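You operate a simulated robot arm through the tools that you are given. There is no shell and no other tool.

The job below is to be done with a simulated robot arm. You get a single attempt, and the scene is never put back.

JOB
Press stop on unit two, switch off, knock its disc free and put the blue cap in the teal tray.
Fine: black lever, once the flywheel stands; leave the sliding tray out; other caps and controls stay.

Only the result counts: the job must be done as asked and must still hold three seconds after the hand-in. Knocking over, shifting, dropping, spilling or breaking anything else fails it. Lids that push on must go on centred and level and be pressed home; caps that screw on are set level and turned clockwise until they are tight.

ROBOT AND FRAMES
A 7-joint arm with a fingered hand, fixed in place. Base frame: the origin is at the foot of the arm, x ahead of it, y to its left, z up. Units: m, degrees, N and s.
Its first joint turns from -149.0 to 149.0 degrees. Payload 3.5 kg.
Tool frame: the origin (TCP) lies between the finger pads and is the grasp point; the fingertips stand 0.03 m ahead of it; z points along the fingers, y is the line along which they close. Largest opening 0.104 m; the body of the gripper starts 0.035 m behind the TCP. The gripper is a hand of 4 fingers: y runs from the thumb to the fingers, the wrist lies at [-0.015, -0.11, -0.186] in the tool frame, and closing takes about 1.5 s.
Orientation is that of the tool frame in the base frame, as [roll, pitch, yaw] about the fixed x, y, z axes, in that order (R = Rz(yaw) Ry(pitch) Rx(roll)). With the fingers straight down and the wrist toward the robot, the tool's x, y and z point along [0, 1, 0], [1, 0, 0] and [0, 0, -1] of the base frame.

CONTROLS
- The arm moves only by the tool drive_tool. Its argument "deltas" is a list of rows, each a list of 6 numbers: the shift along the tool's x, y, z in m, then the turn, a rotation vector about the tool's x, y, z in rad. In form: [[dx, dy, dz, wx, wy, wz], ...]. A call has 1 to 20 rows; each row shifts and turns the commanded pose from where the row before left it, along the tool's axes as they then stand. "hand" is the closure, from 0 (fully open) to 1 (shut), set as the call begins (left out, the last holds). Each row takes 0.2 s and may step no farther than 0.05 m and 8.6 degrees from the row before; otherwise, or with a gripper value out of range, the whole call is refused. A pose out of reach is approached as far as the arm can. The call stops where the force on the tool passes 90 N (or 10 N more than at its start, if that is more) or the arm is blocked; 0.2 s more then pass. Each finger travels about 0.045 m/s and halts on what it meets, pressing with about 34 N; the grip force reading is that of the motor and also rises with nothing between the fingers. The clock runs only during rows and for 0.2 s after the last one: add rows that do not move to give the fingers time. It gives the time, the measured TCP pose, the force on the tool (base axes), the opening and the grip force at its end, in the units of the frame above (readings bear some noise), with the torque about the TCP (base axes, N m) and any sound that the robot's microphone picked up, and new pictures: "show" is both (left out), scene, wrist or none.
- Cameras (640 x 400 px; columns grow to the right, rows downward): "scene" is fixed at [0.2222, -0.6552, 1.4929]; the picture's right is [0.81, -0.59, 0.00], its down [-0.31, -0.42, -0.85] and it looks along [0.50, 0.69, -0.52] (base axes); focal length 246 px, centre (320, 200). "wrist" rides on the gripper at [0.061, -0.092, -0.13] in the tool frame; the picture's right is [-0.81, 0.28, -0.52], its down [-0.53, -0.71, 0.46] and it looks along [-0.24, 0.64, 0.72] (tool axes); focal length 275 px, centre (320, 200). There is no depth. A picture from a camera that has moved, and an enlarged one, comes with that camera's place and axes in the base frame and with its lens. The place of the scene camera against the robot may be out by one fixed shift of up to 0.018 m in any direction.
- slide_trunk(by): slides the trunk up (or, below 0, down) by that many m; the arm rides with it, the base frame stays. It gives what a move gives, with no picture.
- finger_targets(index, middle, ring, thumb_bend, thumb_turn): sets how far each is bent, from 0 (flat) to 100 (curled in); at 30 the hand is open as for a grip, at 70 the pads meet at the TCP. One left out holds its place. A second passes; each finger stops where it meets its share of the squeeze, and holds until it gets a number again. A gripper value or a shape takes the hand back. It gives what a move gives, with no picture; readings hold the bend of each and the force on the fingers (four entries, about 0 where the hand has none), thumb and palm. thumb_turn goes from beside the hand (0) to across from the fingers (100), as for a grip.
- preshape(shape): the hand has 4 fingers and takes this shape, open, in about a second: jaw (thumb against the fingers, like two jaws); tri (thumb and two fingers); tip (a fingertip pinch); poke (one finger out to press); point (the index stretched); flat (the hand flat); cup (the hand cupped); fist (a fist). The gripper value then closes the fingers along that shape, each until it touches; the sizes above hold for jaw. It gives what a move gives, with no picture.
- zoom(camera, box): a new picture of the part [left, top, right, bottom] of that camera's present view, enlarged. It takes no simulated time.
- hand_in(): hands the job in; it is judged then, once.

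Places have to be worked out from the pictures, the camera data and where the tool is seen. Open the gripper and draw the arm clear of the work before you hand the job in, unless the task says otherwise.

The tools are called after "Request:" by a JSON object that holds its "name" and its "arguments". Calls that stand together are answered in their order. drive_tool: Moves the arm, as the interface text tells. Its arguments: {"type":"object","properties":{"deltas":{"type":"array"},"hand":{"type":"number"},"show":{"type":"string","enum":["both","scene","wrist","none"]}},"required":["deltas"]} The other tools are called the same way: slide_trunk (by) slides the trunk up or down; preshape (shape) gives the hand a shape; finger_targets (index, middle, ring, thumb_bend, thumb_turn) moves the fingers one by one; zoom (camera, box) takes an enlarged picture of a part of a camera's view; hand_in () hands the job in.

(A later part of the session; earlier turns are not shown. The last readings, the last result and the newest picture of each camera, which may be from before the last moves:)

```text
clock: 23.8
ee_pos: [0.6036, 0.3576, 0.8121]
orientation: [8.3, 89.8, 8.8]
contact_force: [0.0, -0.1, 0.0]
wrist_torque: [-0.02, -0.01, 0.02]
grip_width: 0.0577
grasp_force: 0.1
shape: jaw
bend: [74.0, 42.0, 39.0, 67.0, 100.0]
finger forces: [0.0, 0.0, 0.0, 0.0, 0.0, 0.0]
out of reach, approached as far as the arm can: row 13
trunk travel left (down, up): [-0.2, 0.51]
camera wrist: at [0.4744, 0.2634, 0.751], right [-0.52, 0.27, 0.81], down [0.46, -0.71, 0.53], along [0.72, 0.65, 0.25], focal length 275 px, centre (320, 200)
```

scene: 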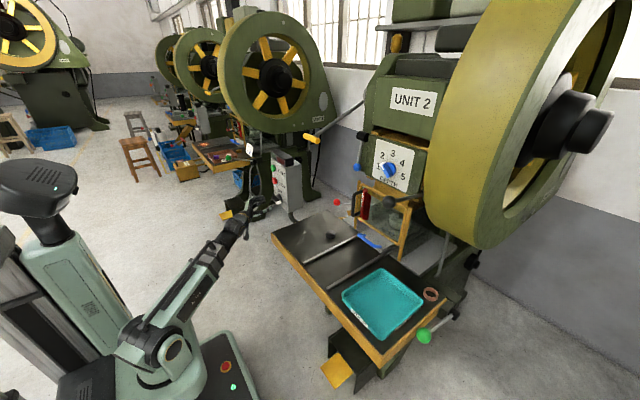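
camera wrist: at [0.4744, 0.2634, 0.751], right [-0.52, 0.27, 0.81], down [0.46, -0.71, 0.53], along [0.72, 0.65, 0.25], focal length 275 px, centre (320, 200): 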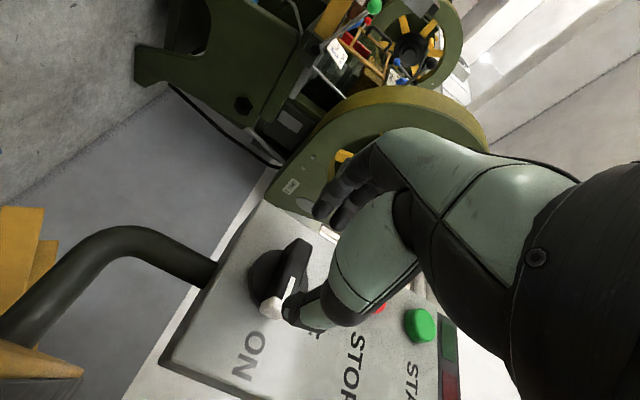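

The roll is feasible (only the last step marginal). Let me check the finger configuration from the wrist view before rolling back.

Request:
{"name": "zoom", "arguments": {"camera": "wrist", "box": [220, 140, 420, 360]}}

Request:
{"name": "drive_tool", "arguments": {"deltas": [[0, 0, 0, 0, 0, 0.1428], [0, 0, 0, 0, 0, 0.1428], [0, 0, 0, 0, 0, 0.1428], [0, 0, 0, 0, 0, 0.1428], [0, 0, 0, 0, 0, 0.1428], [0, 0, 0, 0, 0, 0.1428], [0, 0, 0, 0, 0, 0.1428], [0, 0, 0, 0, 0, 0.1428], [0, 0, 0, 0, 0, 0.1428], [0, 0, 0, 0, 0, 0.1428], [0, 0, 0, 0, 0, 0.1428], [0, 0, 0, 0, 0, 0]], "show": "wrist"}}

Request:
{"name": "zoom", "arguments": {"camera": "wrist", "box": [220, 140, 420, 360]}}

Request:
{"name": "zoom", "arguments": {"camera": "scene", "box": [230, 150, 310, 214]}}

```text
1.82 times, centred on (320, 250) of wrist
camera zoom: at [0.4744, 0.2634, 0.751], right [-0.52, 0.27, 0.81], down [0.46, -0.71, 0.53], along [0.72, 0.65, 0.25], focal length 500 px, centre (320, 109)
```

zoom: 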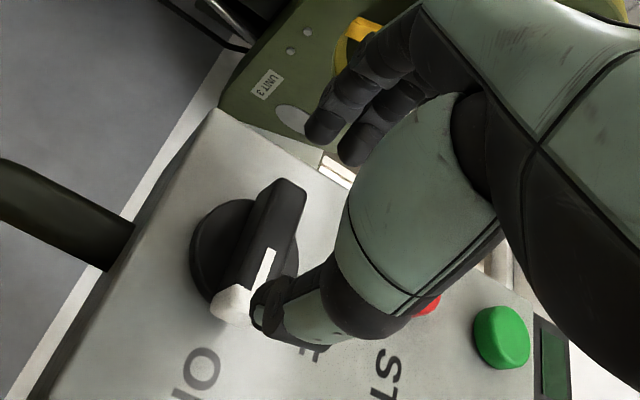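

```text
clock: 26.4
ee_pos: [0.5979, 0.3665, 0.8117]
orientation: [89.9, 11.0, 92.7]
contact_force: [-0.2, 0.0, -0.1]
wrist_torque: [-0.05, 0.03, -0.01]
grip_width: 0.0578
grasp_force: 0.0
shape: jaw
bend: [74.0, 42.0, 39.0, 67.0, 100.0]
finger forces: [0.0, 0.0, 0.0, 0.1, 0.0, 0.1]
out of reach, approached as far as the arm can: row 3, 4
trunk travel left (down, up): [-0.2, 0.51]
camera wrist: at [0.4666, 0.4021, 0.7099], right [-0.48, -0.77, 0.42], down [0.49, -0.64, -0.6], along [0.73, -0.08, 0.68], focal length 275 px, centre (320, 200)
```

wrist: 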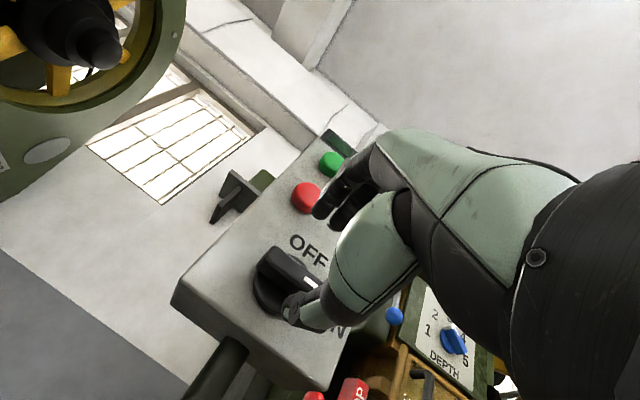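

```text
1.82 times, centred on (320, 250) of wrist
camera zoom: at [0.4666, 0.4021, 0.7099], right [-0.48, -0.77, 0.42], down [0.49, -0.64, -0.6], along [0.73, -0.08, 0.68], focal length 500 px, centre (320, 109)
```

zoom: 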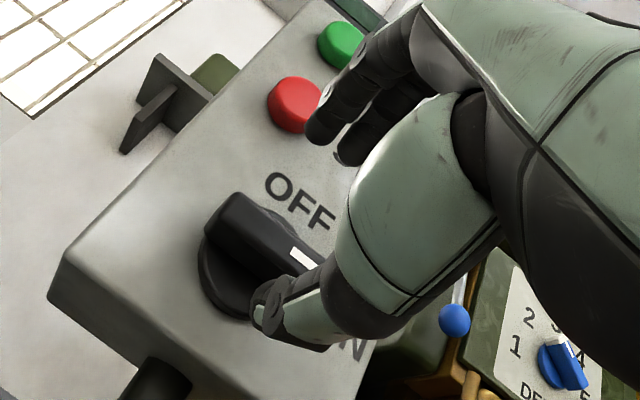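

```text
6.25 times, centred on (270, 182) of scene
camera zoom: at [0.2222, -0.6552, 1.4929], right [0.81, -0.59, 0.0], down [-0.31, -0.42, -0.85], along [0.5, 0.69, -0.52], focal length 1537 px, centre (632, 312)
```

zoom: 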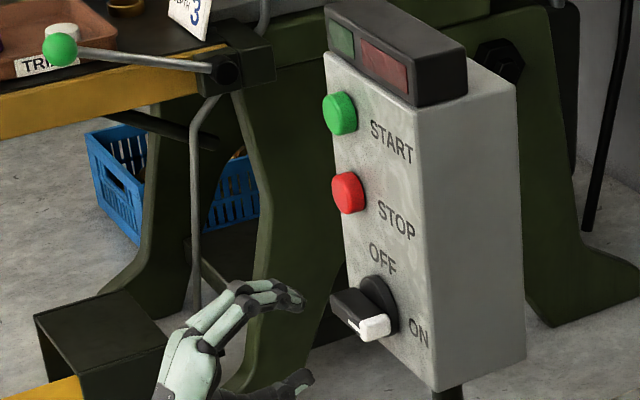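

The roll had joint-limit hiccups, so rather than gripping and rolling I'll push the bar's white end up and around with the poke fingers (pure translation). First I correct the small orientation error and back off, then reshape.

Request:
{"name": "drive_tool", "arguments": {"deltas": [[0, 0, -0.02, 0, 0, 0.096], [0, 0, -0.02, 0, 0, 0.096], [0, 0, 0, 0, -0.047, 0], [0, 0, 0, 0, 0, 0]], "show": "none"}}

Request:
{"name": "preshape", "arguments": {"shape": "poke"}}

Request:
{"name": "drive_tool", "arguments": {"deltas": [[0, 0, 0, 0, 0, 0]], "show": "both"}}

Request:
{"name": "zoom", "arguments": {"camera": "wrist", "box": [200, 180, 360, 340]}}

```text
clock: 27.4
ee_pos: [0.5585, 0.3654, 0.8111]
orientation: [89.9, 0.1, 90.0]
contact_force: [-0.2, -0.3, -0.1]
wrist_torque: [0.03, 0.02, -0.01]
grip_width: 0.0575
grasp_force: 0.0
shape: jaw
bend: [74.0, 42.0, 39.0, 67.0, 100.0]
finger forces: [0.0, 0.0, 0.0, 0.0, 0.0, 0.0]
trunk travel left (down, up): [-0.2, 0.51]
```

```text
clock: 28.3
ee_pos: [0.5578, 0.3644, 0.8116]
orientation: [89.9, 0.1, 89.8]
contact_force: [0.6, -0.4, 0.1]
wrist_torque: [0.0, -0.02, -0.03]
grip_width: 0.0003
grasp_force: 0.1
shape: poke
bend: [70.0, 70.0, 99.0, 100.0, 100.0]
finger forces: [0.0, 0.0, 0.0, 0.0, 0.0, 0.0]
trunk travel left (down, up): [-0.2, 0.51]
```

```text
clock: 28.7
ee_pos: [0.5577, 0.3653, 0.8121]
orientation: [89.9, 0.1, 89.9]
contact_force: [-0.6, 0.1, -0.1]
wrist_torque: [-0.02, 0.02, 0.0]
grip_width: 0.0
grasp_force: 0.1
shape: poke
bend: [70.0, 70.0, 99.0, 100.0, 100.0]
finger forces: [0.1, 0.0, 0.1, 0.0, 0.0, 0.1]
trunk travel left (down, up): [-0.2, 0.51]
camera wrist: at [0.4284, 0.4253, 0.7195], right [-0.52, -0.81, 0.27], down [0.46, -0.53, -0.71], along [0.72, -0.24, 0.65], focal length 275 px, centre (320, 200)
```

scene: 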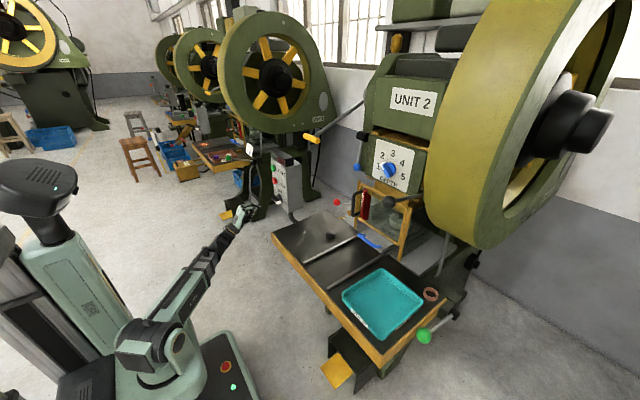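
wrist: 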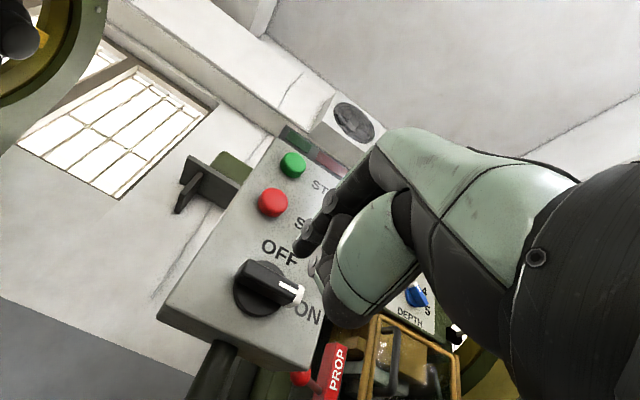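

```text
2.50 times, centred on (280, 260) of wrist
camera zoom: at [0.4284, 0.4253, 0.7195], right [-0.52, -0.81, 0.27], down [0.46, -0.53, -0.71], along [0.72, -0.24, 0.65], focal length 688 px, centre (420, 50)
```

zoom: 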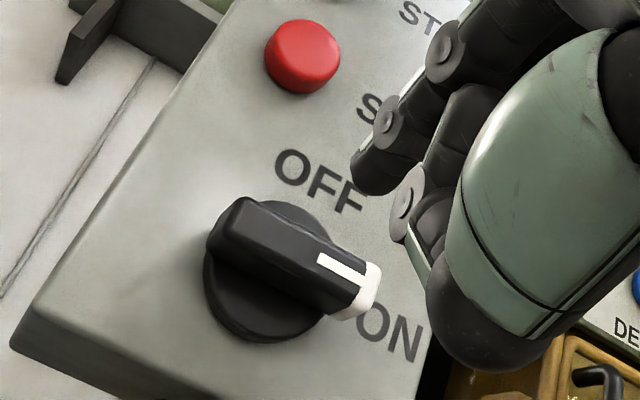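

Only the index really protrudes (tip at about TCP + 8 mm in y, 6 mm up). Knob pivot refined to (y 0.3625, z 0.8145), bar tip at y≈0.33. I'll position the fingertip below the white end and move in beside the bar.

Request:
{"name": "drive_tool", "arguments": {"deltas": [[-0.019, -0.0235, 0, 0, 0, 0], [-0.019, -0.0235, 0, 0, 0, 0], [0, 0, 0.03, 0, 0, 0], [0, 0, 0.03, 0, 0, 0], [0, 0, 0.02, 0, 0, 0], [0, 0, 0.008, 0, 0, 0], [0, 0, 0, 0, 0, 0]], "show": "both"}}

Request:
{"name": "zoom", "arguments": {"camera": "wrist", "box": [220, 140, 380, 300]}}

Request:
{"name": "zoom", "arguments": {"camera": "scene", "box": [240, 160, 310, 216]}}

```text
clock: 30.3
ee_pos: [0.6475, 0.3255, 0.7659]
orientation: [89.9, 0.1, 90.0]
contact_force: [0.2, -1.1, -0.2]
wrist_torque: [-0.01, -0.02, -0.01]
grip_width: 0.0
grasp_force: 0.1
shape: poke
bend: [70.0, 70.0, 99.0, 100.0, 100.0]
finger forces: [0.0, 0.1, 0.0, 0.0, 0.0, 0.0]
trunk travel left (down, up): [-0.2, 0.51]
camera wrist: at [0.5166, 0.3859, 0.6734], right [-0.52, -0.81, 0.28], down [0.46, -0.53, -0.71], along [0.72, -0.24, 0.65], focal length 275 px, centre (320, 200)
```

scene: 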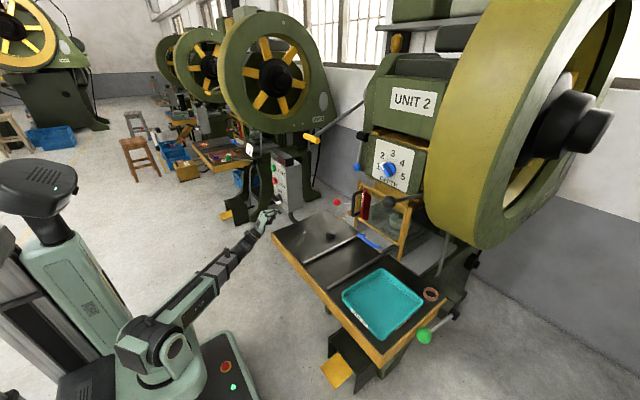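
wrist: 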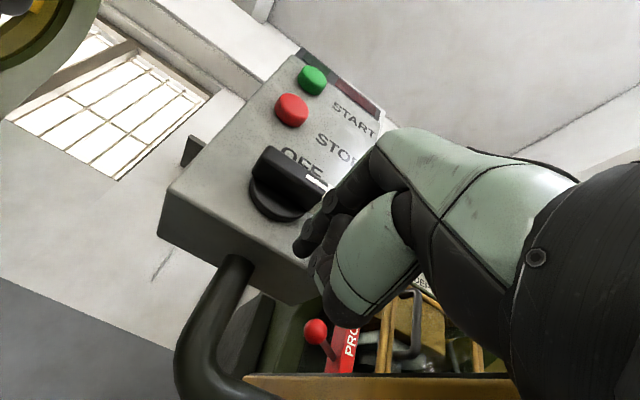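

```text
2.50 times, centred on (300, 220) of wrist
camera zoom: at [0.5166, 0.3859, 0.6734], right [-0.52, -0.81, 0.28], down [0.46, -0.53, -0.71], along [0.72, -0.24, 0.65], focal length 688 px, centre (370, 150)
```

zoom: 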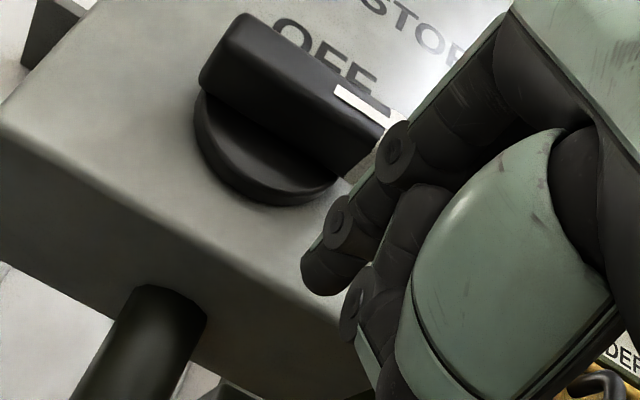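

```text
7.14 times, centred on (275, 188) of scene
camera zoom: at [0.2222, -0.6552, 1.4929], right [0.81, -0.59, 0.0], down [-0.31, -0.42, -0.85], along [0.5, 0.69, -0.52], focal length 1756 px, centre (641, 286)
```

zoom: 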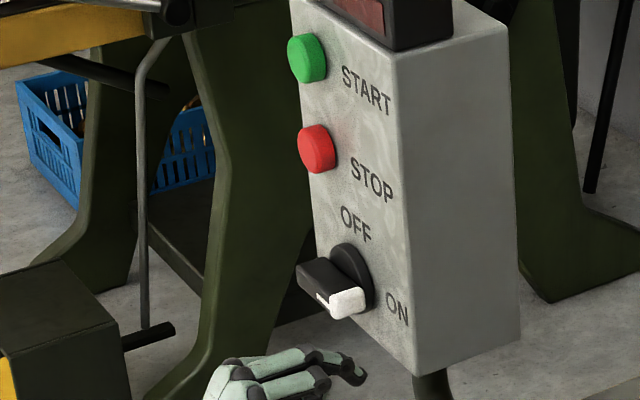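

Fingertip is just below the white end of the bar. Push up along the arc to roughly 45° and check.

Request:
{"name": "drive_tool", "arguments": {"deltas": [[0.003, 0.0185, 0, 0, 0, 0], [-0.0034, 0.0112, 0, 0, 0, 0], [-0.0022, 0.008, 0, 0, 0, 0], [-0.0002, 0.0083, 0, 0, 0, 0]], "show": "both"}}

Request:
{"name": "zoom", "arguments": {"camera": "wrist", "box": [220, 140, 380, 300]}}

Request:
{"name": "zoom", "arguments": {"camera": "scene", "box": [240, 160, 310, 216]}}

```text
clock: 31.3
ee_pos: [0.6469, 0.3238, 0.8109]
orientation: [89.8, 0.1, 90.1]
contact_force: [0.9, -1.0, -0.4]
wrist_torque: [0.03, 0.02, -0.02]
grip_width: 0.0001
grasp_force: 0.0
shape: poke
bend: [70.0, 70.0, 99.0, 100.0, 100.0]
finger forces: [0.5, 0.0, 0.0, 0.0, 0.1, 0.0]
trunk travel left (down, up): [-0.2, 0.51]
camera wrist: at [0.5162, 0.3838, 0.7197], right [-0.52, -0.81, 0.27], down [0.46, -0.53, -0.71], along [0.72, -0.24, 0.65], focal length 275 px, centre (320, 200)
```

scene: 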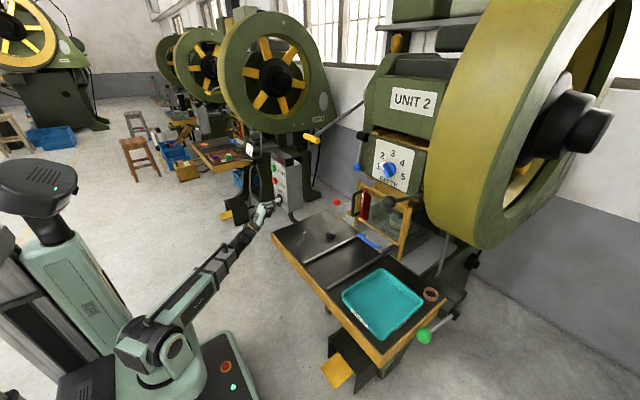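
wrist: 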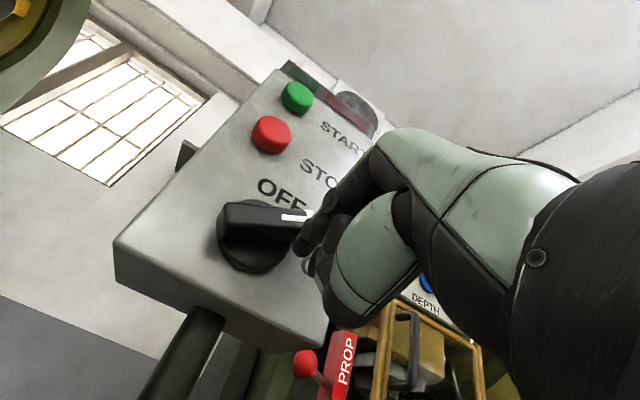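

```text
2.50 times, centred on (300, 220) of wrist
camera zoom: at [0.5162, 0.3838, 0.7197], right [-0.52, -0.81, 0.27], down [0.46, -0.53, -0.71], along [0.72, -0.24, 0.65], focal length 688 px, centre (370, 150)
```

zoom: 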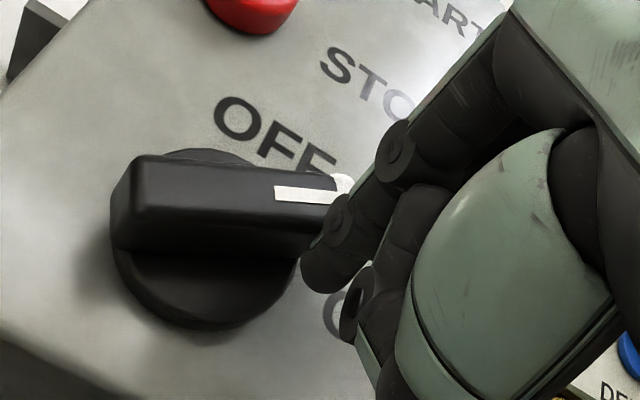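

```text
7.14 times, centred on (275, 188) of scene
camera zoom: at [0.2222, -0.6552, 1.4929], right [0.81, -0.59, 0.0], down [-0.31, -0.42, -0.85], along [0.5, 0.69, -0.52], focal length 1756 px, centre (641, 286)
```

zoom: 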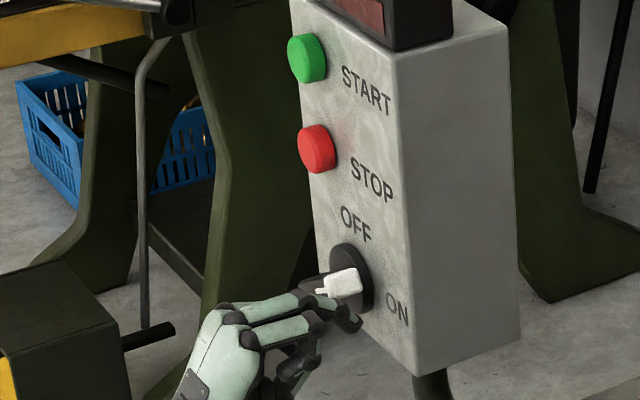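

The bar is turning with little force (about 20–25° so far). Continue along the arc.

Request:
{"name": "drive_tool", "arguments": {"deltas": [[0.001, 0.0093, 0, 0, 0, 0], [0.004, 0.0073, 0, 0, 0, 0], [0.0058, 0.006, 0, 0, 0, 0]], "show": "wrist"}}

Request:
{"name": "zoom", "arguments": {"camera": "wrist", "box": [200, 140, 360, 300]}}

Request:
{"name": "zoom", "arguments": {"camera": "scene", "box": [240, 160, 310, 216]}}

```text
clock: 32.1
ee_pos: [0.6475, 0.3333, 0.8345]
orientation: [89.8, 0.2, 90.1]
contact_force: [-0.4, -0.2, 0.0]
wrist_torque: [0.02, 0.02, -0.03]
grip_width: 0.0002
grasp_force: 0.0
shape: poke
bend: [70.0, 70.0, 99.0, 100.0, 100.0]
finger forces: [0.1, 0.0, 0.1, 0.0, 0.0, 0.0]
trunk travel left (down, up): [-0.2, 0.51]
camera wrist: at [0.5166, 0.3947, 0.7419], right [-0.52, -0.81, 0.28], down [0.46, -0.53, -0.71], along [0.72, -0.24, 0.65], focal length 275 px, centre (320, 200)
```

wrist: 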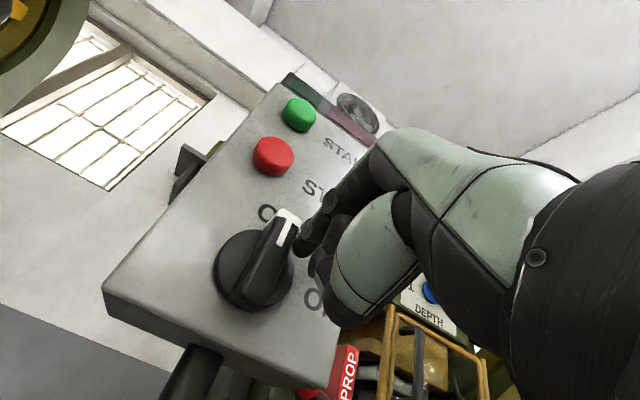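

```text
2.50 times, centred on (280, 220) of wrist
camera zoom: at [0.5166, 0.3947, 0.7419], right [-0.52, -0.81, 0.28], down [0.46, -0.53, -0.71], along [0.72, -0.24, 0.65], focal length 688 px, centre (420, 150)
```

zoom: 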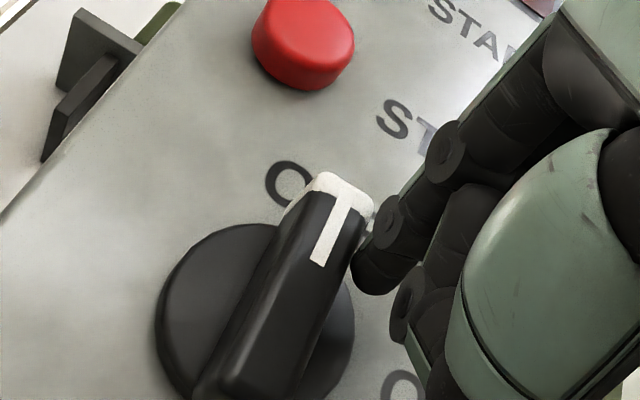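

```text
7.14 times, centred on (275, 188) of scene
camera zoom: at [0.2222, -0.6552, 1.4929], right [0.81, -0.59, 0.0], down [-0.31, -0.42, -0.85], along [0.5, 0.69, -0.52], focal length 1756 px, centre (641, 286)
```

zoom: 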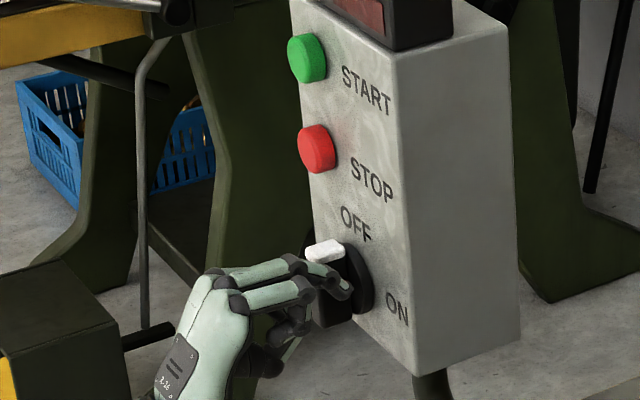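

The bar is at about 86° now, almost at OFF. Push a few more millimetres to the left.

Request:
{"name": "drive_tool", "arguments": {"deltas": [[0.004, 0.001, 0, 0, 0, 0], [0.002, 0, 0, 0, 0, 0]], "show": "wrist"}}

Request:
{"name": "zoom", "arguments": {"camera": "wrist", "box": [200, 140, 360, 300]}}

```text
clock: 32.7
ee_pos: [0.647, 0.3364, 0.8353]
orientation: [89.9, -0.1, 89.8]
contact_force: [-0.3, -18.4, -2.7]
wrist_torque: [0.07, 0.04, -0.38]
grip_width: 0.0
grasp_force: 0.1
shape: poke
bend: [70.0, 70.0, 99.0, 100.0, 100.0]
finger forces: [18.7, 0.0, 0.1, 0.0, 0.0, 0.0]
trunk travel left (down, up): [-0.2, 0.51]
camera wrist: at [0.5169, 0.3983, 0.7432], right [-0.52, -0.81, 0.27], down [0.45, -0.53, -0.71], along [0.72, -0.25, 0.65], focal length 275 px, centre (320, 200)
```

wrist: 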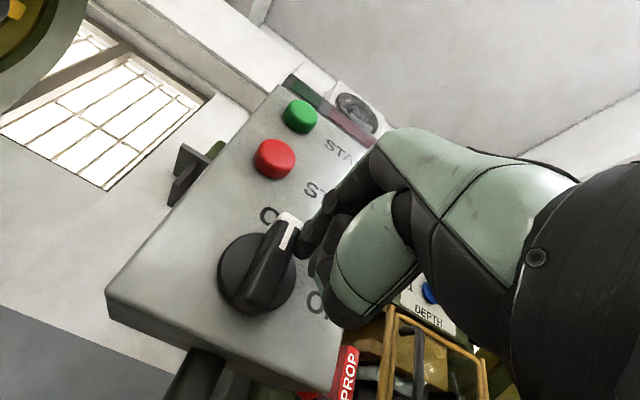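

```text
2.50 times, centred on (280, 220) of wrist
camera zoom: at [0.5169, 0.3983, 0.7432], right [-0.52, -0.81, 0.27], down [0.45, -0.53, -0.71], along [0.72, -0.25, 0.65], focal length 688 px, centre (420, 150)
```

zoom: 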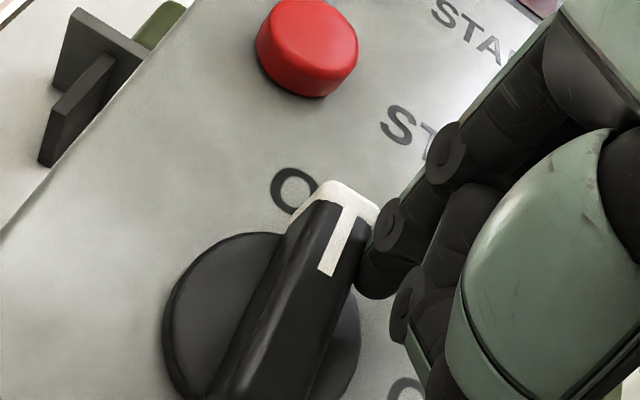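

The bar now resists with 18 N at the vertical: it has reached its OFF stop. I'll move the finger off to the right, then back out, and look at it from further away.

Request:
{"name": "drive_tool", "arguments": {"deltas": [[-0.012, 0, 0, 0, 0, 0], [-0.01, 0, 0, 0, 0, 0], [0, 0, -0.03, 0, 0, 0], [0, 0, -0.04, 0, 0, 0], [0, 0, -0.03, 0, 0, 0], [0, 0, 0, 0, 0, 0]], "show": "both"}}

Request:
{"name": "zoom", "arguments": {"camera": "scene", "box": [240, 140, 310, 216]}}

Request:
{"name": "zoom", "arguments": {"camera": "wrist", "box": [180, 180, 340, 320]}}

Request:
{"name": "zoom", "arguments": {"camera": "scene", "box": [440, 0, 640, 250]}}

```text
clock: 34.1
ee_pos: [0.5467, 0.319, 0.8341]
orientation: [89.8, 0.1, 89.9]
contact_force: [0.3, 0.4, 0.5]
wrist_torque: [0.0, -0.02, 0.0]
grip_width: 0.0
grasp_force: 0.1
shape: poke
bend: [70.0, 70.0, 99.0, 100.0, 100.0]
finger forces: [0.0, 0.1, 0.1, 0.1, 0.1, 0.0]
trunk travel left (down, up): [-0.2, 0.51]
camera wrist: at [0.4166, 0.3791, 0.7422], right [-0.52, -0.81, 0.27], down [0.46, -0.53, -0.71], along [0.72, -0.24, 0.65], focal length 275 px, centre (320, 200)
```

scene: 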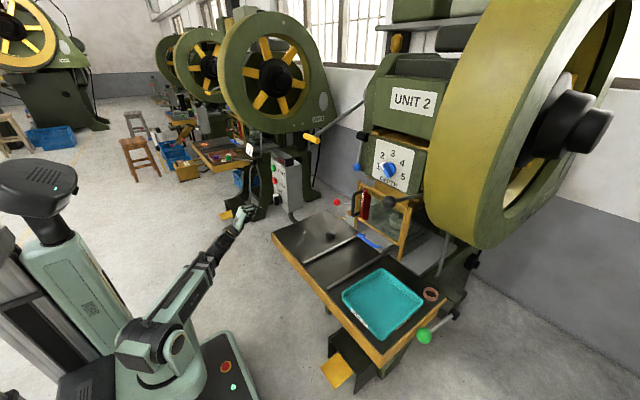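
wrist: 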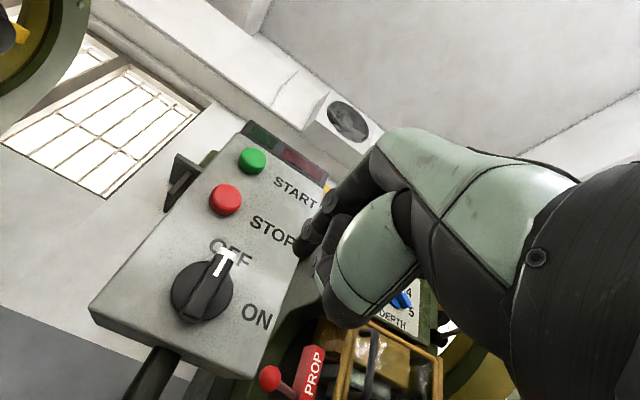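

```text
5.26 times, centred on (275, 178) of scene
camera zoom: at [0.2222, -0.6552, 1.4929], right [0.81, -0.59, 0.0], down [-0.31, -0.42, -0.85], along [0.5, 0.69, -0.52], focal length 1294 px, centre (557, 316)
```

zoom: 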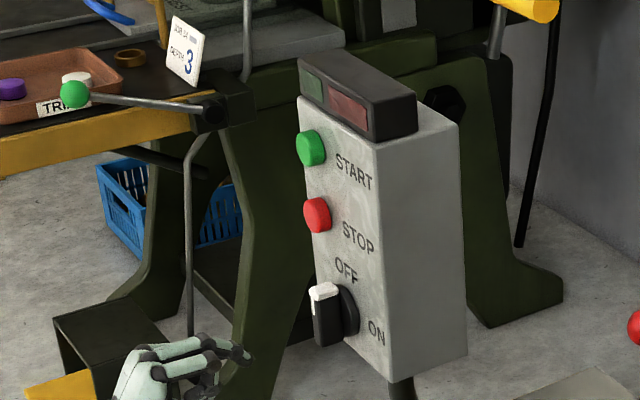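

```text
2.86 times, centred on (260, 250) of wrist
camera zoom: at [0.4166, 0.3791, 0.7422], right [-0.52, -0.81, 0.27], down [0.46, -0.53, -0.71], along [0.72, -0.24, 0.65], focal length 786 px, centre (491, 57)
```

zoom: 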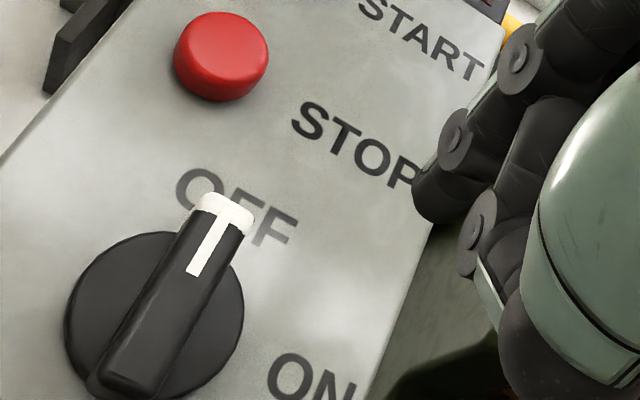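

```text
1.60 times, centred on (540, 125) of scene
camera zoom: at [0.2222, -0.6552, 1.4929], right [0.81, -0.59, 0.0], down [-0.31, -0.42, -0.85], along [0.5, 0.69, -0.52], focal length 393 px, centre (-32, 320)
```

zoom: 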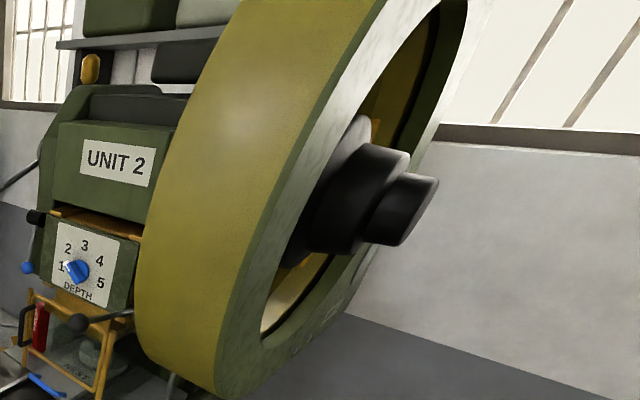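

The switch is at OFF. While the flywheel runs down, I'll raise the trunk and move the hand to get a view of the press front, guard and nest.

Request:
{"name": "slide_trunk", "arguments": {"by": 0.25}}

Request:
{"name": "drive_tool", "arguments": {"deltas": [[0, 0, 0, 0.1428, 0, 0], [0, 0, 0, 0.1428, 0, 0], [0, 0, 0, 0.1428, 0, 0], [0, 0, 0, 0.1428, 0, 0], [0, 0, 0, 0.1428, 0, 0], [0, 0, 0, 0.1428, 0, 0], [0, 0, 0, 0.1428, 0, 0], [-0.045, 0, 0, 0, 0, 0], [-0.045, 0, 0, 0, 0, 0], [-0.045, 0, 0, 0, 0, 0], [-0.045, 0, 0, 0, 0, 0], [-0.045, 0, 0, 0, 0, 0], [0, 0, 0, 0, 0, 0]], "show": "both"}}

```text
clock: 36.7
ee_pos: [0.5478, 0.3179, 1.0839]
orientation: [89.8, 0.1, 90.0]
contact_force: [1.0, 0.4, 1.6]
wrist_torque: [-0.01, -0.01, 0.0]
grip_width: 0.0
grasp_force: 0.1
shape: poke
bend: [70.0, 70.0, 99.0, 100.0, 100.0]
finger forces: [0.1, 0.0, 0.1, 0.1, 0.1, 0.0]
trunk travel left (down, up): [-0.45, 0.26]
```

```text
clock: 39.5
ee_pos: [0.5678, 0.1002, 1.1001]
orientation: [147.2, 0.0, 90.0]
contact_force: [-0.2, 0.6, 0.7]
wrist_torque: [0.01, 0.0, -0.01]
grip_width: 0.0
grasp_force: 0.1
shape: poke
bend: [70.0, 70.0, 99.0, 100.0, 100.0]
finger forces: [0.1, 0.1, 0.0, 0.1, 0.0, 0.0]
out of reach, approached as far as the arm can: row 11, 12
trunk travel left (down, up): [-0.45, 0.26]
camera wrist: at [0.4202, 0.1615, 1.1601], right [-0.05, -0.81, 0.58], down [-0.35, -0.53, -0.77], along [0.93, -0.25, -0.26], focal length 275 px, centre (320, 200)
```

scene: 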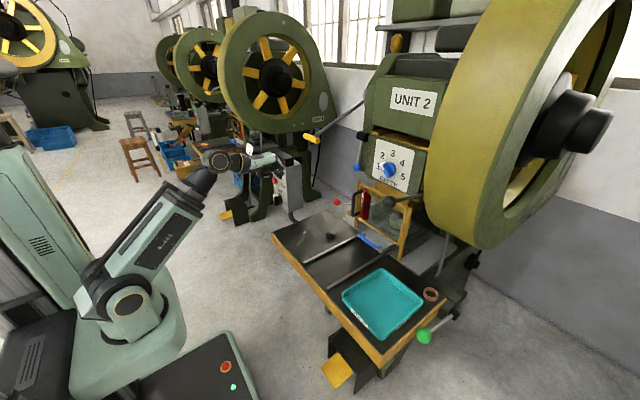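
wrist: 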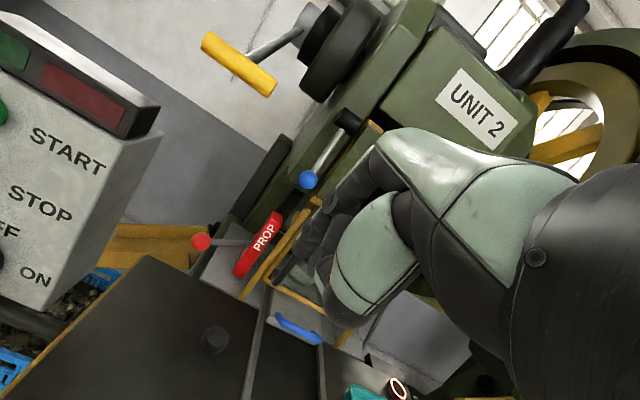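

The hand blocks the nest from here and I'm near minimum reach. I'll step forward 6 cm and slide right to y≈−0.30 so the nest appears in the free left half of the view (black ball at x≈0.76 stays well ahead).

Request:
{"name": "drive_tool", "arguments": {"deltas": [[0, 0.0336, 0.0217, 0, 0, 0], [-0.045, 0.0168, 0.0108, 0, 0, 0], [-0.048, 0, 0, 0, 0, 0], [-0.048, 0, 0, 0, 0, 0], [-0.048, 0, 0, 0, 0, 0], [-0.048, 0, 0, 0, 0, 0], [-0.048, 0, 0, 0, 0, 0], [-0.048, 0, 0, 0, 0, 0], [-0.048, 0, 0, 0, 0, 0], [0, 0, 0, 0, 0, 0]], "show": "both"}}

Request:
{"name": "zoom", "arguments": {"camera": "wrist", "box": [0, 100, 320, 300]}}

```text
clock: 41.7
ee_pos: [0.6068, 0.0467, 1.109]
orientation: [146.0, 1.9, 85.2]
contact_force: [0.0, -0.1, -0.1]
wrist_torque: [0.03, -0.02, 0.02]
grip_width: 0.0001
grasp_force: 0.0
shape: poke
bend: [70.0, 70.0, 99.0, 100.0, 100.0]
finger forces: [0.0, 0.1, 0.0, 0.0, 0.0, 0.1]
out of reach, approached as far as the arm can: row 2, 3, 4, 5, 6, 7, 8, 9
trunk travel left (down, up): [-0.45, 0.26]
camera wrist: at [0.4635, 0.1223, 1.1633], right [-0.13, -0.78, 0.61], down [-0.38, -0.53, -0.76], along [0.92, -0.33, -0.23], focal length 275 px, centre (320, 200)
```

scene: 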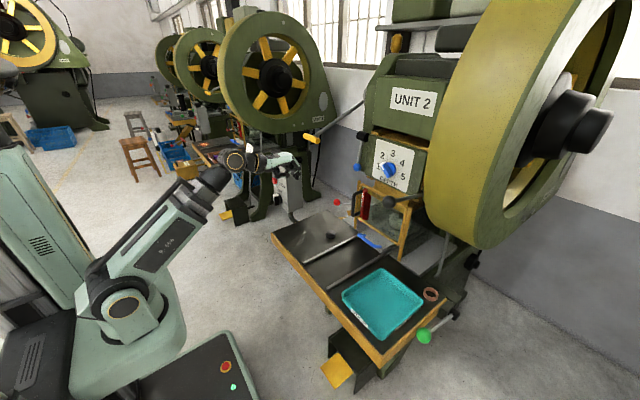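
wrist: 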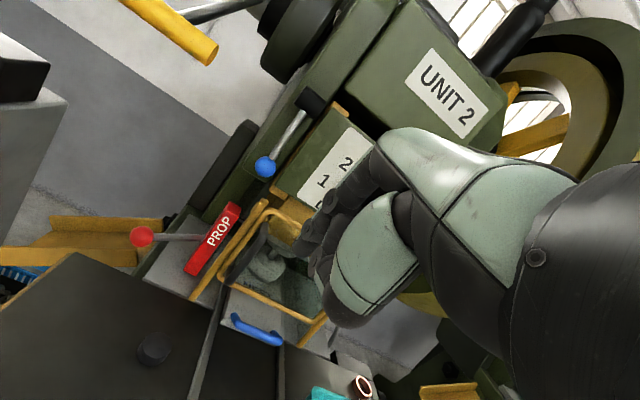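

```text
2.00 times, centred on (160, 200) of wrist
camera zoom: at [0.4635, 0.1223, 1.1633], right [-0.13, -0.78, 0.61], down [-0.38, -0.53, -0.76], along [0.92, -0.33, -0.23], focal length 551 px, centre (640, 200)
```

zoom: 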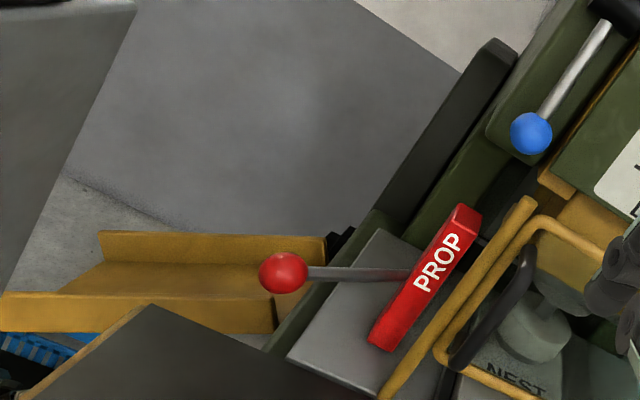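

I'm at the arm's inner limit. Move forward first (x to ≈0.69, still far from the press), then slide right.

Request:
{"name": "drive_tool", "arguments": {"deltas": [[0, 0.0336, 0.0217, 0, 0, 0], [0, 0.0336, 0.0217, 0, 0, 0], [-0.04, 0, 0, 0, 0, 0], [-0.04, 0, 0, 0, 0, 0], [-0.04, 0, 0, 0, 0, 0], [-0.04, 0, 0, 0, 0, 0], [0, 0, 0, 0, 0, 0]], "show": "both"}}

```text
clock: 43.3
ee_pos: [0.6739, 0.047, 1.1099]
orientation: [145.9, 2.1, 84.8]
contact_force: [0.3, -0.3, -0.3]
wrist_torque: [0.0, 0.0, 0.0]
grip_width: 0.0
grasp_force: 0.1
shape: poke
bend: [70.0, 70.0, 99.0, 100.0, 100.0]
finger forces: [0.0, 0.0, 0.0, 0.0, 0.0, 0.0]
out of reach, approached as far as the arm can: row 1, 2, 3, 4, 5, 6
trunk travel left (down, up): [-0.45, 0.26]
camera wrist: at [0.5314, 0.1225, 1.1642], right [-0.13, -0.78, 0.61], down [-0.38, -0.53, -0.76], along [0.91, -0.34, -0.23], focal length 275 px, centre (320, 200)
```

scene: 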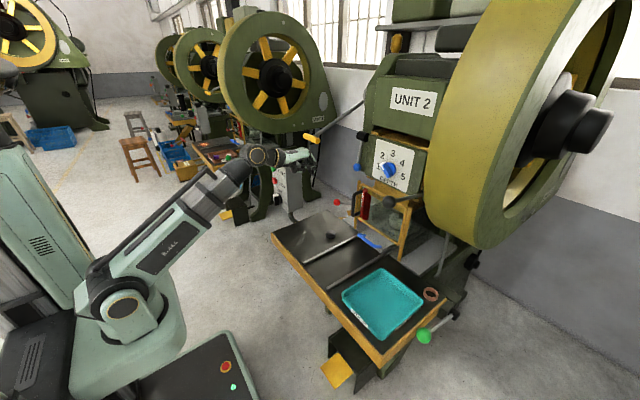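
wrist: 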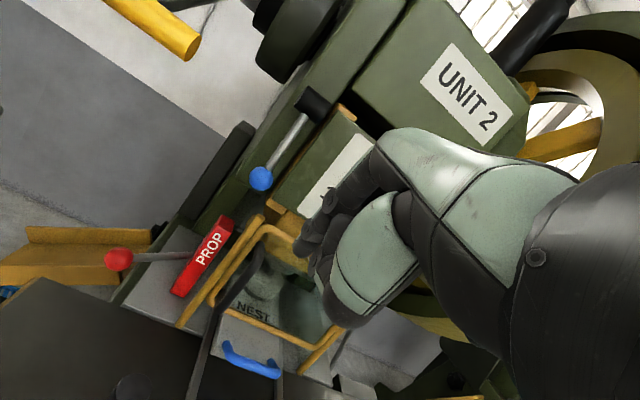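

The wrist seems wound toward a joint limit in this tilt. I'll return to the standard fingers-down orientation and see whether lateral motion frees up.

Request:
{"name": "drive_tool", "arguments": {"deltas": [[0, 0, 0, 0.1428, 0, 0], [0, 0, 0, 0.1428, 0, 0], [0, 0, 0, 0.1428, 0, 0], [0, 0, 0, 0.1428, 0, 0], [-0.04, 0, 0, 0, 0, 0], [-0.04, 0, 0, 0, 0, 0], [-0.04, 0, 0, 0, 0, 0], [-0.04, 0, 0, 0, 0, 0], [0, 0, 0, 0, 0, 0]], "show": "both"}}

```text
clock: 45.3
ee_pos: [0.6296, 0.0573, 1.1133]
orientation: [177.2, 6.9, 82.7]
contact_force: [-0.1, 0.1, -0.1]
wrist_torque: [-0.01, -0.01, 0.04]
grip_width: 0.0
grasp_force: 0.1
shape: poke
bend: [70.0, 70.0, 99.0, 100.0, 100.0]
finger forces: [0.1, 0.0, 0.1, 0.0, 0.0, 0.0]
out of reach, approached as far as the arm can: row 1, 2, 3, 4, 5, 6, 7, 8
trunk travel left (down, up): [-0.45, 0.26]
camera wrist: at [0.5411, 0.1451, 1.2298], right [0.15, -0.77, 0.62], down [-0.76, -0.49, -0.42], along [0.63, -0.41, -0.66], focal length 275 px, centre (320, 200)
```

scene: 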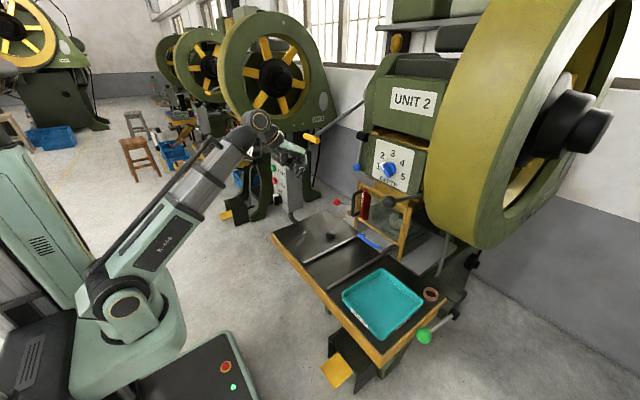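
wrist: 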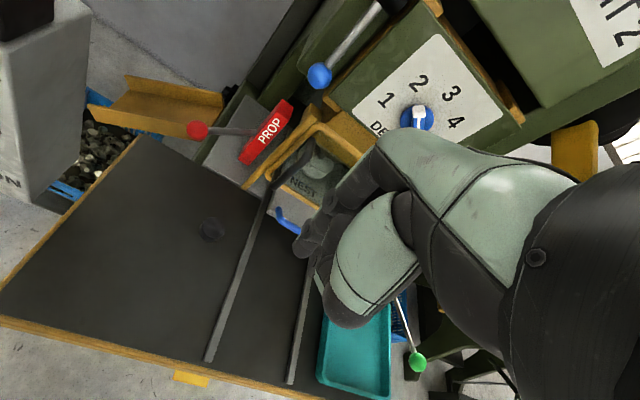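

Still limited. Orientation drifts toward smaller yaw, so I'll let the hand yaw clockwise (about 33°) and then try moving right.

Request:
{"name": "drive_tool", "arguments": {"deltas": [[0, 0, 0, 0, 0, 0.1428], [0, 0, 0, 0, 0, 0.1428], [0, 0, 0, 0, 0, 0.1428], [0, 0, 0, 0, 0, 0.1428], [0, 0, 0, 0, 0, 0]], "show": "scene"}}

```text
clock: 46.5
ee_pos: [0.6288, 0.0571, 1.111]
orientation: [174.7, 3.5, 50.8]
contact_force: [0.0, 0.3, -0.8]
wrist_torque: [0.0, -0.01, -0.01]
grip_width: 0.0
grasp_force: 0.1
shape: poke
bend: [70.0, 70.0, 99.0, 100.0, 100.0]
finger forces: [0.0, 0.0, 0.1, 0.1, 0.0, 0.1]
trunk travel left (down, up): [-0.45, 0.26]
```

scene: 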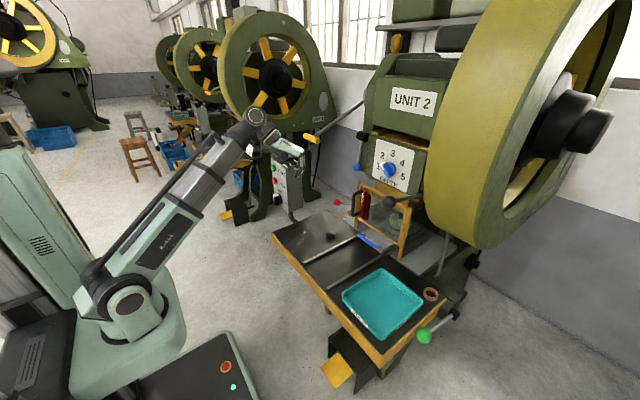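

Yaw freed up. Now translate along base −y (with a little +x) in the yawed tool frame.

Request:
{"name": "drive_tool", "arguments": {"deltas": [[-0.0286, 0.0362, 0, 0, 0, 0], [-0.0286, 0.0362, 0, 0, 0, 0], [-0.0286, 0.0362, 0, 0, 0, 0], [-0.0286, 0.0362, 0, 0, 0, 0], [0, 0, 0, 0, 0, 0]], "show": "both"}}

```text
clock: 47.7
ee_pos: [0.6688, -0.1218, 1.1334]
orientation: [174.8, 3.5, 50.7]
contact_force: [-0.6, 0.1, 0.4]
wrist_torque: [0.02, -0.01, -0.03]
grip_width: 0.0001
grasp_force: 0.0
shape: poke
bend: [70.0, 70.0, 99.0, 100.0, 100.0]
finger forces: [0.0, 0.1, 0.0, 0.1, 0.0, 0.1]
trunk travel left (down, up): [-0.45, 0.26]
camera wrist: at [0.6311, -0.0045, 1.2498], right [-0.32, -0.74, 0.59], down [-0.87, -0.01, -0.49], along [0.37, -0.67, -0.65], focal length 275 px, centre (320, 200)
```

scene: 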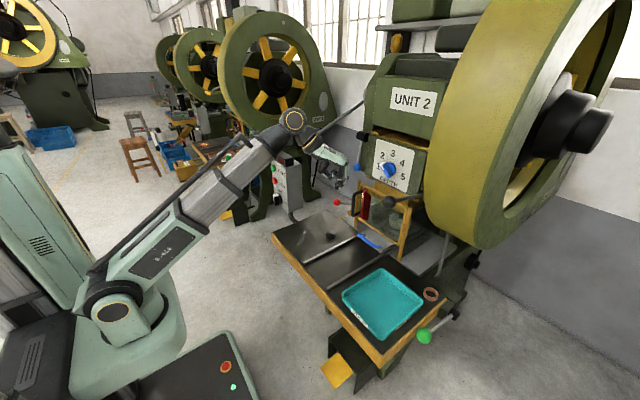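
wrist: 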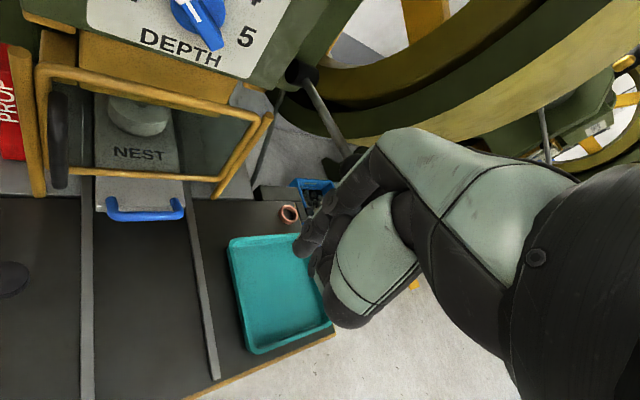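

Great view of the guard, nest and blue-handled slide. Zooming in on them and on the black lever.

Request:
{"name": "zoom", "arguments": {"camera": "wrist", "box": [20, 50, 280, 230]}}

Request:
{"name": "zoom", "arguments": {"camera": "wrist", "box": [260, 40, 420, 240]}}

Request:
{"name": "zoom", "arguments": {"camera": "wrist", "box": [60, 70, 200, 160]}}

Request:
{"name": "zoom", "arguments": {"camera": "scene", "box": [300, 120, 440, 220]}}

```text
2.22 times, centred on (150, 140) of wrist
camera zoom: at [0.6311, -0.0045, 1.2498], right [-0.32, -0.74, 0.59], down [-0.87, -0.01, -0.49], along [0.37, -0.67, -0.65], focal length 612 px, centre (698, 333)
```

zoom: 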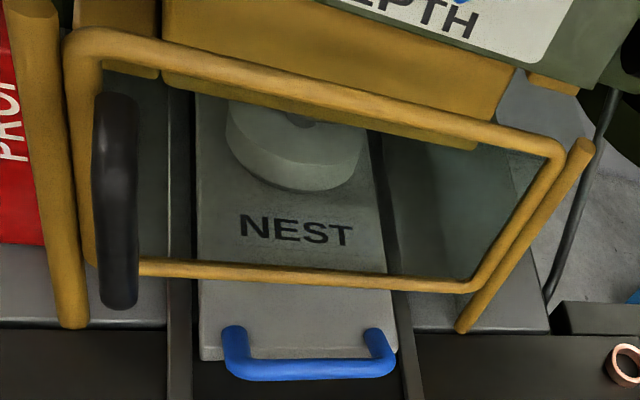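

```text
2.00 times, centred on (340, 140) of wrist
camera zoom: at [0.6311, -0.0045, 1.2498], right [-0.32, -0.74, 0.59], down [-0.87, -0.01, -0.49], along [0.37, -0.67, -0.65], focal length 551 px, centre (280, 320)
```

zoom: 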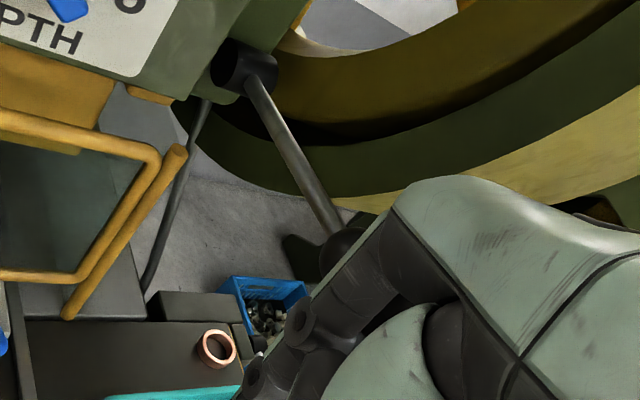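

```text
4.44 times, centred on (130, 115) of wrist
camera zoom: at [0.6311, -0.0045, 1.2498], right [-0.32, -0.74, 0.59], down [-0.87, -0.01, -0.49], along [0.37, -0.67, -0.65], focal length 1224 px, centre (1164, 578)
```

zoom: 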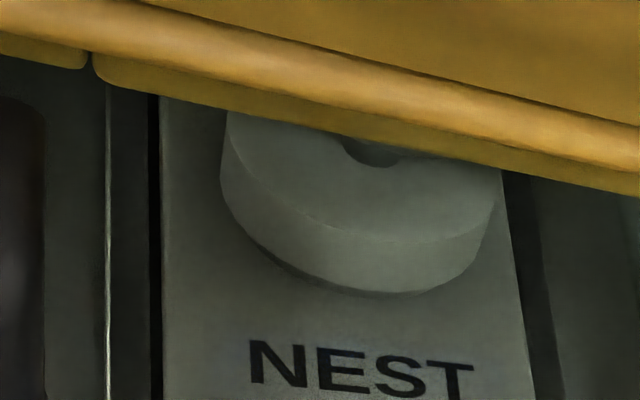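

```text
4.00 times, centred on (370, 170) of scene
camera zoom: at [0.2222, -0.6552, 1.4929], right [0.81, -0.59, 0.0], down [-0.31, -0.42, -0.85], along [0.5, 0.69, -0.52], focal length 984 px, centre (120, 320)
```

zoom: 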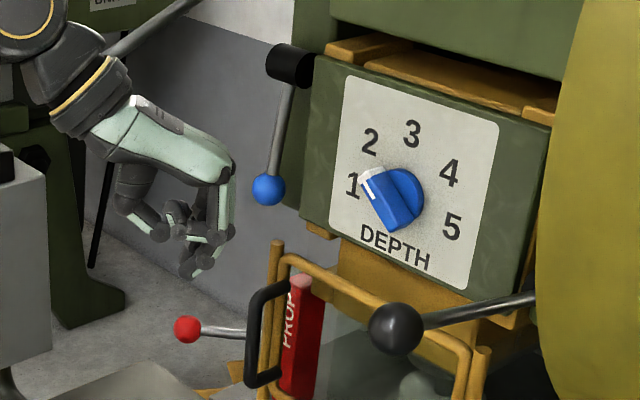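

The nest slide is in, with a die (central hole) on it; the black lever pivots on the right side of the press with its ball near (0.767, −0.236, 1.09). I need to confirm that the flywheel stands: zoom now, wait, and zoom again.

Request:
{"name": "zoom", "arguments": {"camera": "scene", "box": [480, 20, 640, 220]}}

Request:
{"name": "drive_tool", "arguments": {"deltas": [[0, 0, 0, 0, 0, 0], [0, 0, 0, 0, 0, 0], [0, 0, 0, 0, 0, 0], [0, 0, 0, 0, 0, 0], [0, 0, 0, 0, 0, 0]], "show": "wrist"}}

Request:
{"name": "zoom", "arguments": {"camera": "scene", "box": [480, 20, 640, 220]}}

```text
2.00 times, centred on (560, 120) of scene
camera zoom: at [0.2222, -0.6552, 1.4929], right [0.81, -0.59, 0.0], down [-0.31, -0.42, -0.85], along [0.5, 0.69, -0.52], focal length 492 px, centre (-160, 360)
```

zoom: 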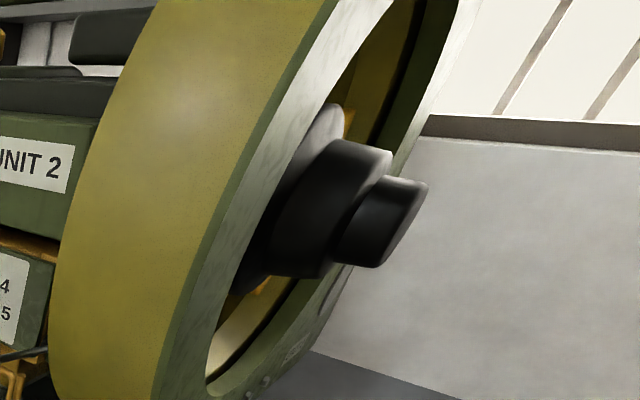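

```text
clock: 48.9
ee_pos: [0.6682, -0.122, 1.1323]
orientation: [174.7, 3.5, 50.8]
contact_force: [-0.4, 0.2, 0.3]
wrist_torque: [-0.02, -0.01, 0.01]
grip_width: 0.0
grasp_force: 0.1
shape: poke
bend: [70.0, 70.0, 99.0, 100.0, 100.0]
finger forces: [0.0, 0.1, 0.0, 0.0, 0.0, 0.1]
trunk travel left (down, up): [-0.45, 0.26]
camera wrist: at [0.631, -0.0039, 1.2499], right [-0.32, -0.74, 0.59], down [-0.87, -0.01, -0.49], along [0.37, -0.67, -0.65], focal length 275 px, centre (320, 200)
```

wrist: 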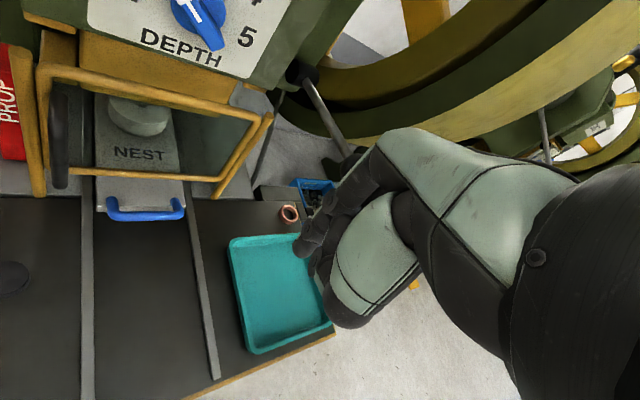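

```text
2.00 times, centred on (560, 120) of scene
camera zoom: at [0.2222, -0.6552, 1.4929], right [0.81, -0.59, 0.0], down [-0.31, -0.42, -0.85], along [0.5, 0.69, -0.52], focal length 492 px, centre (-160, 360)
```

zoom: 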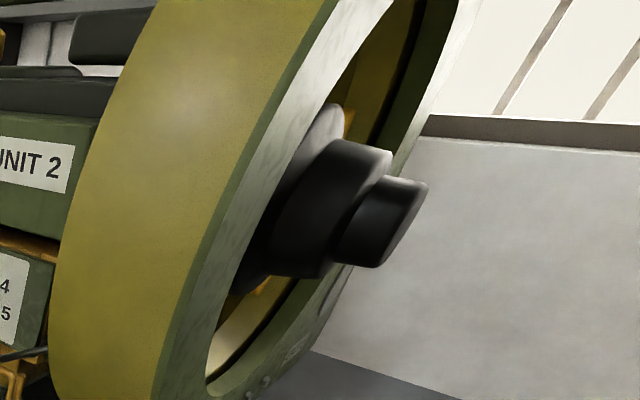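

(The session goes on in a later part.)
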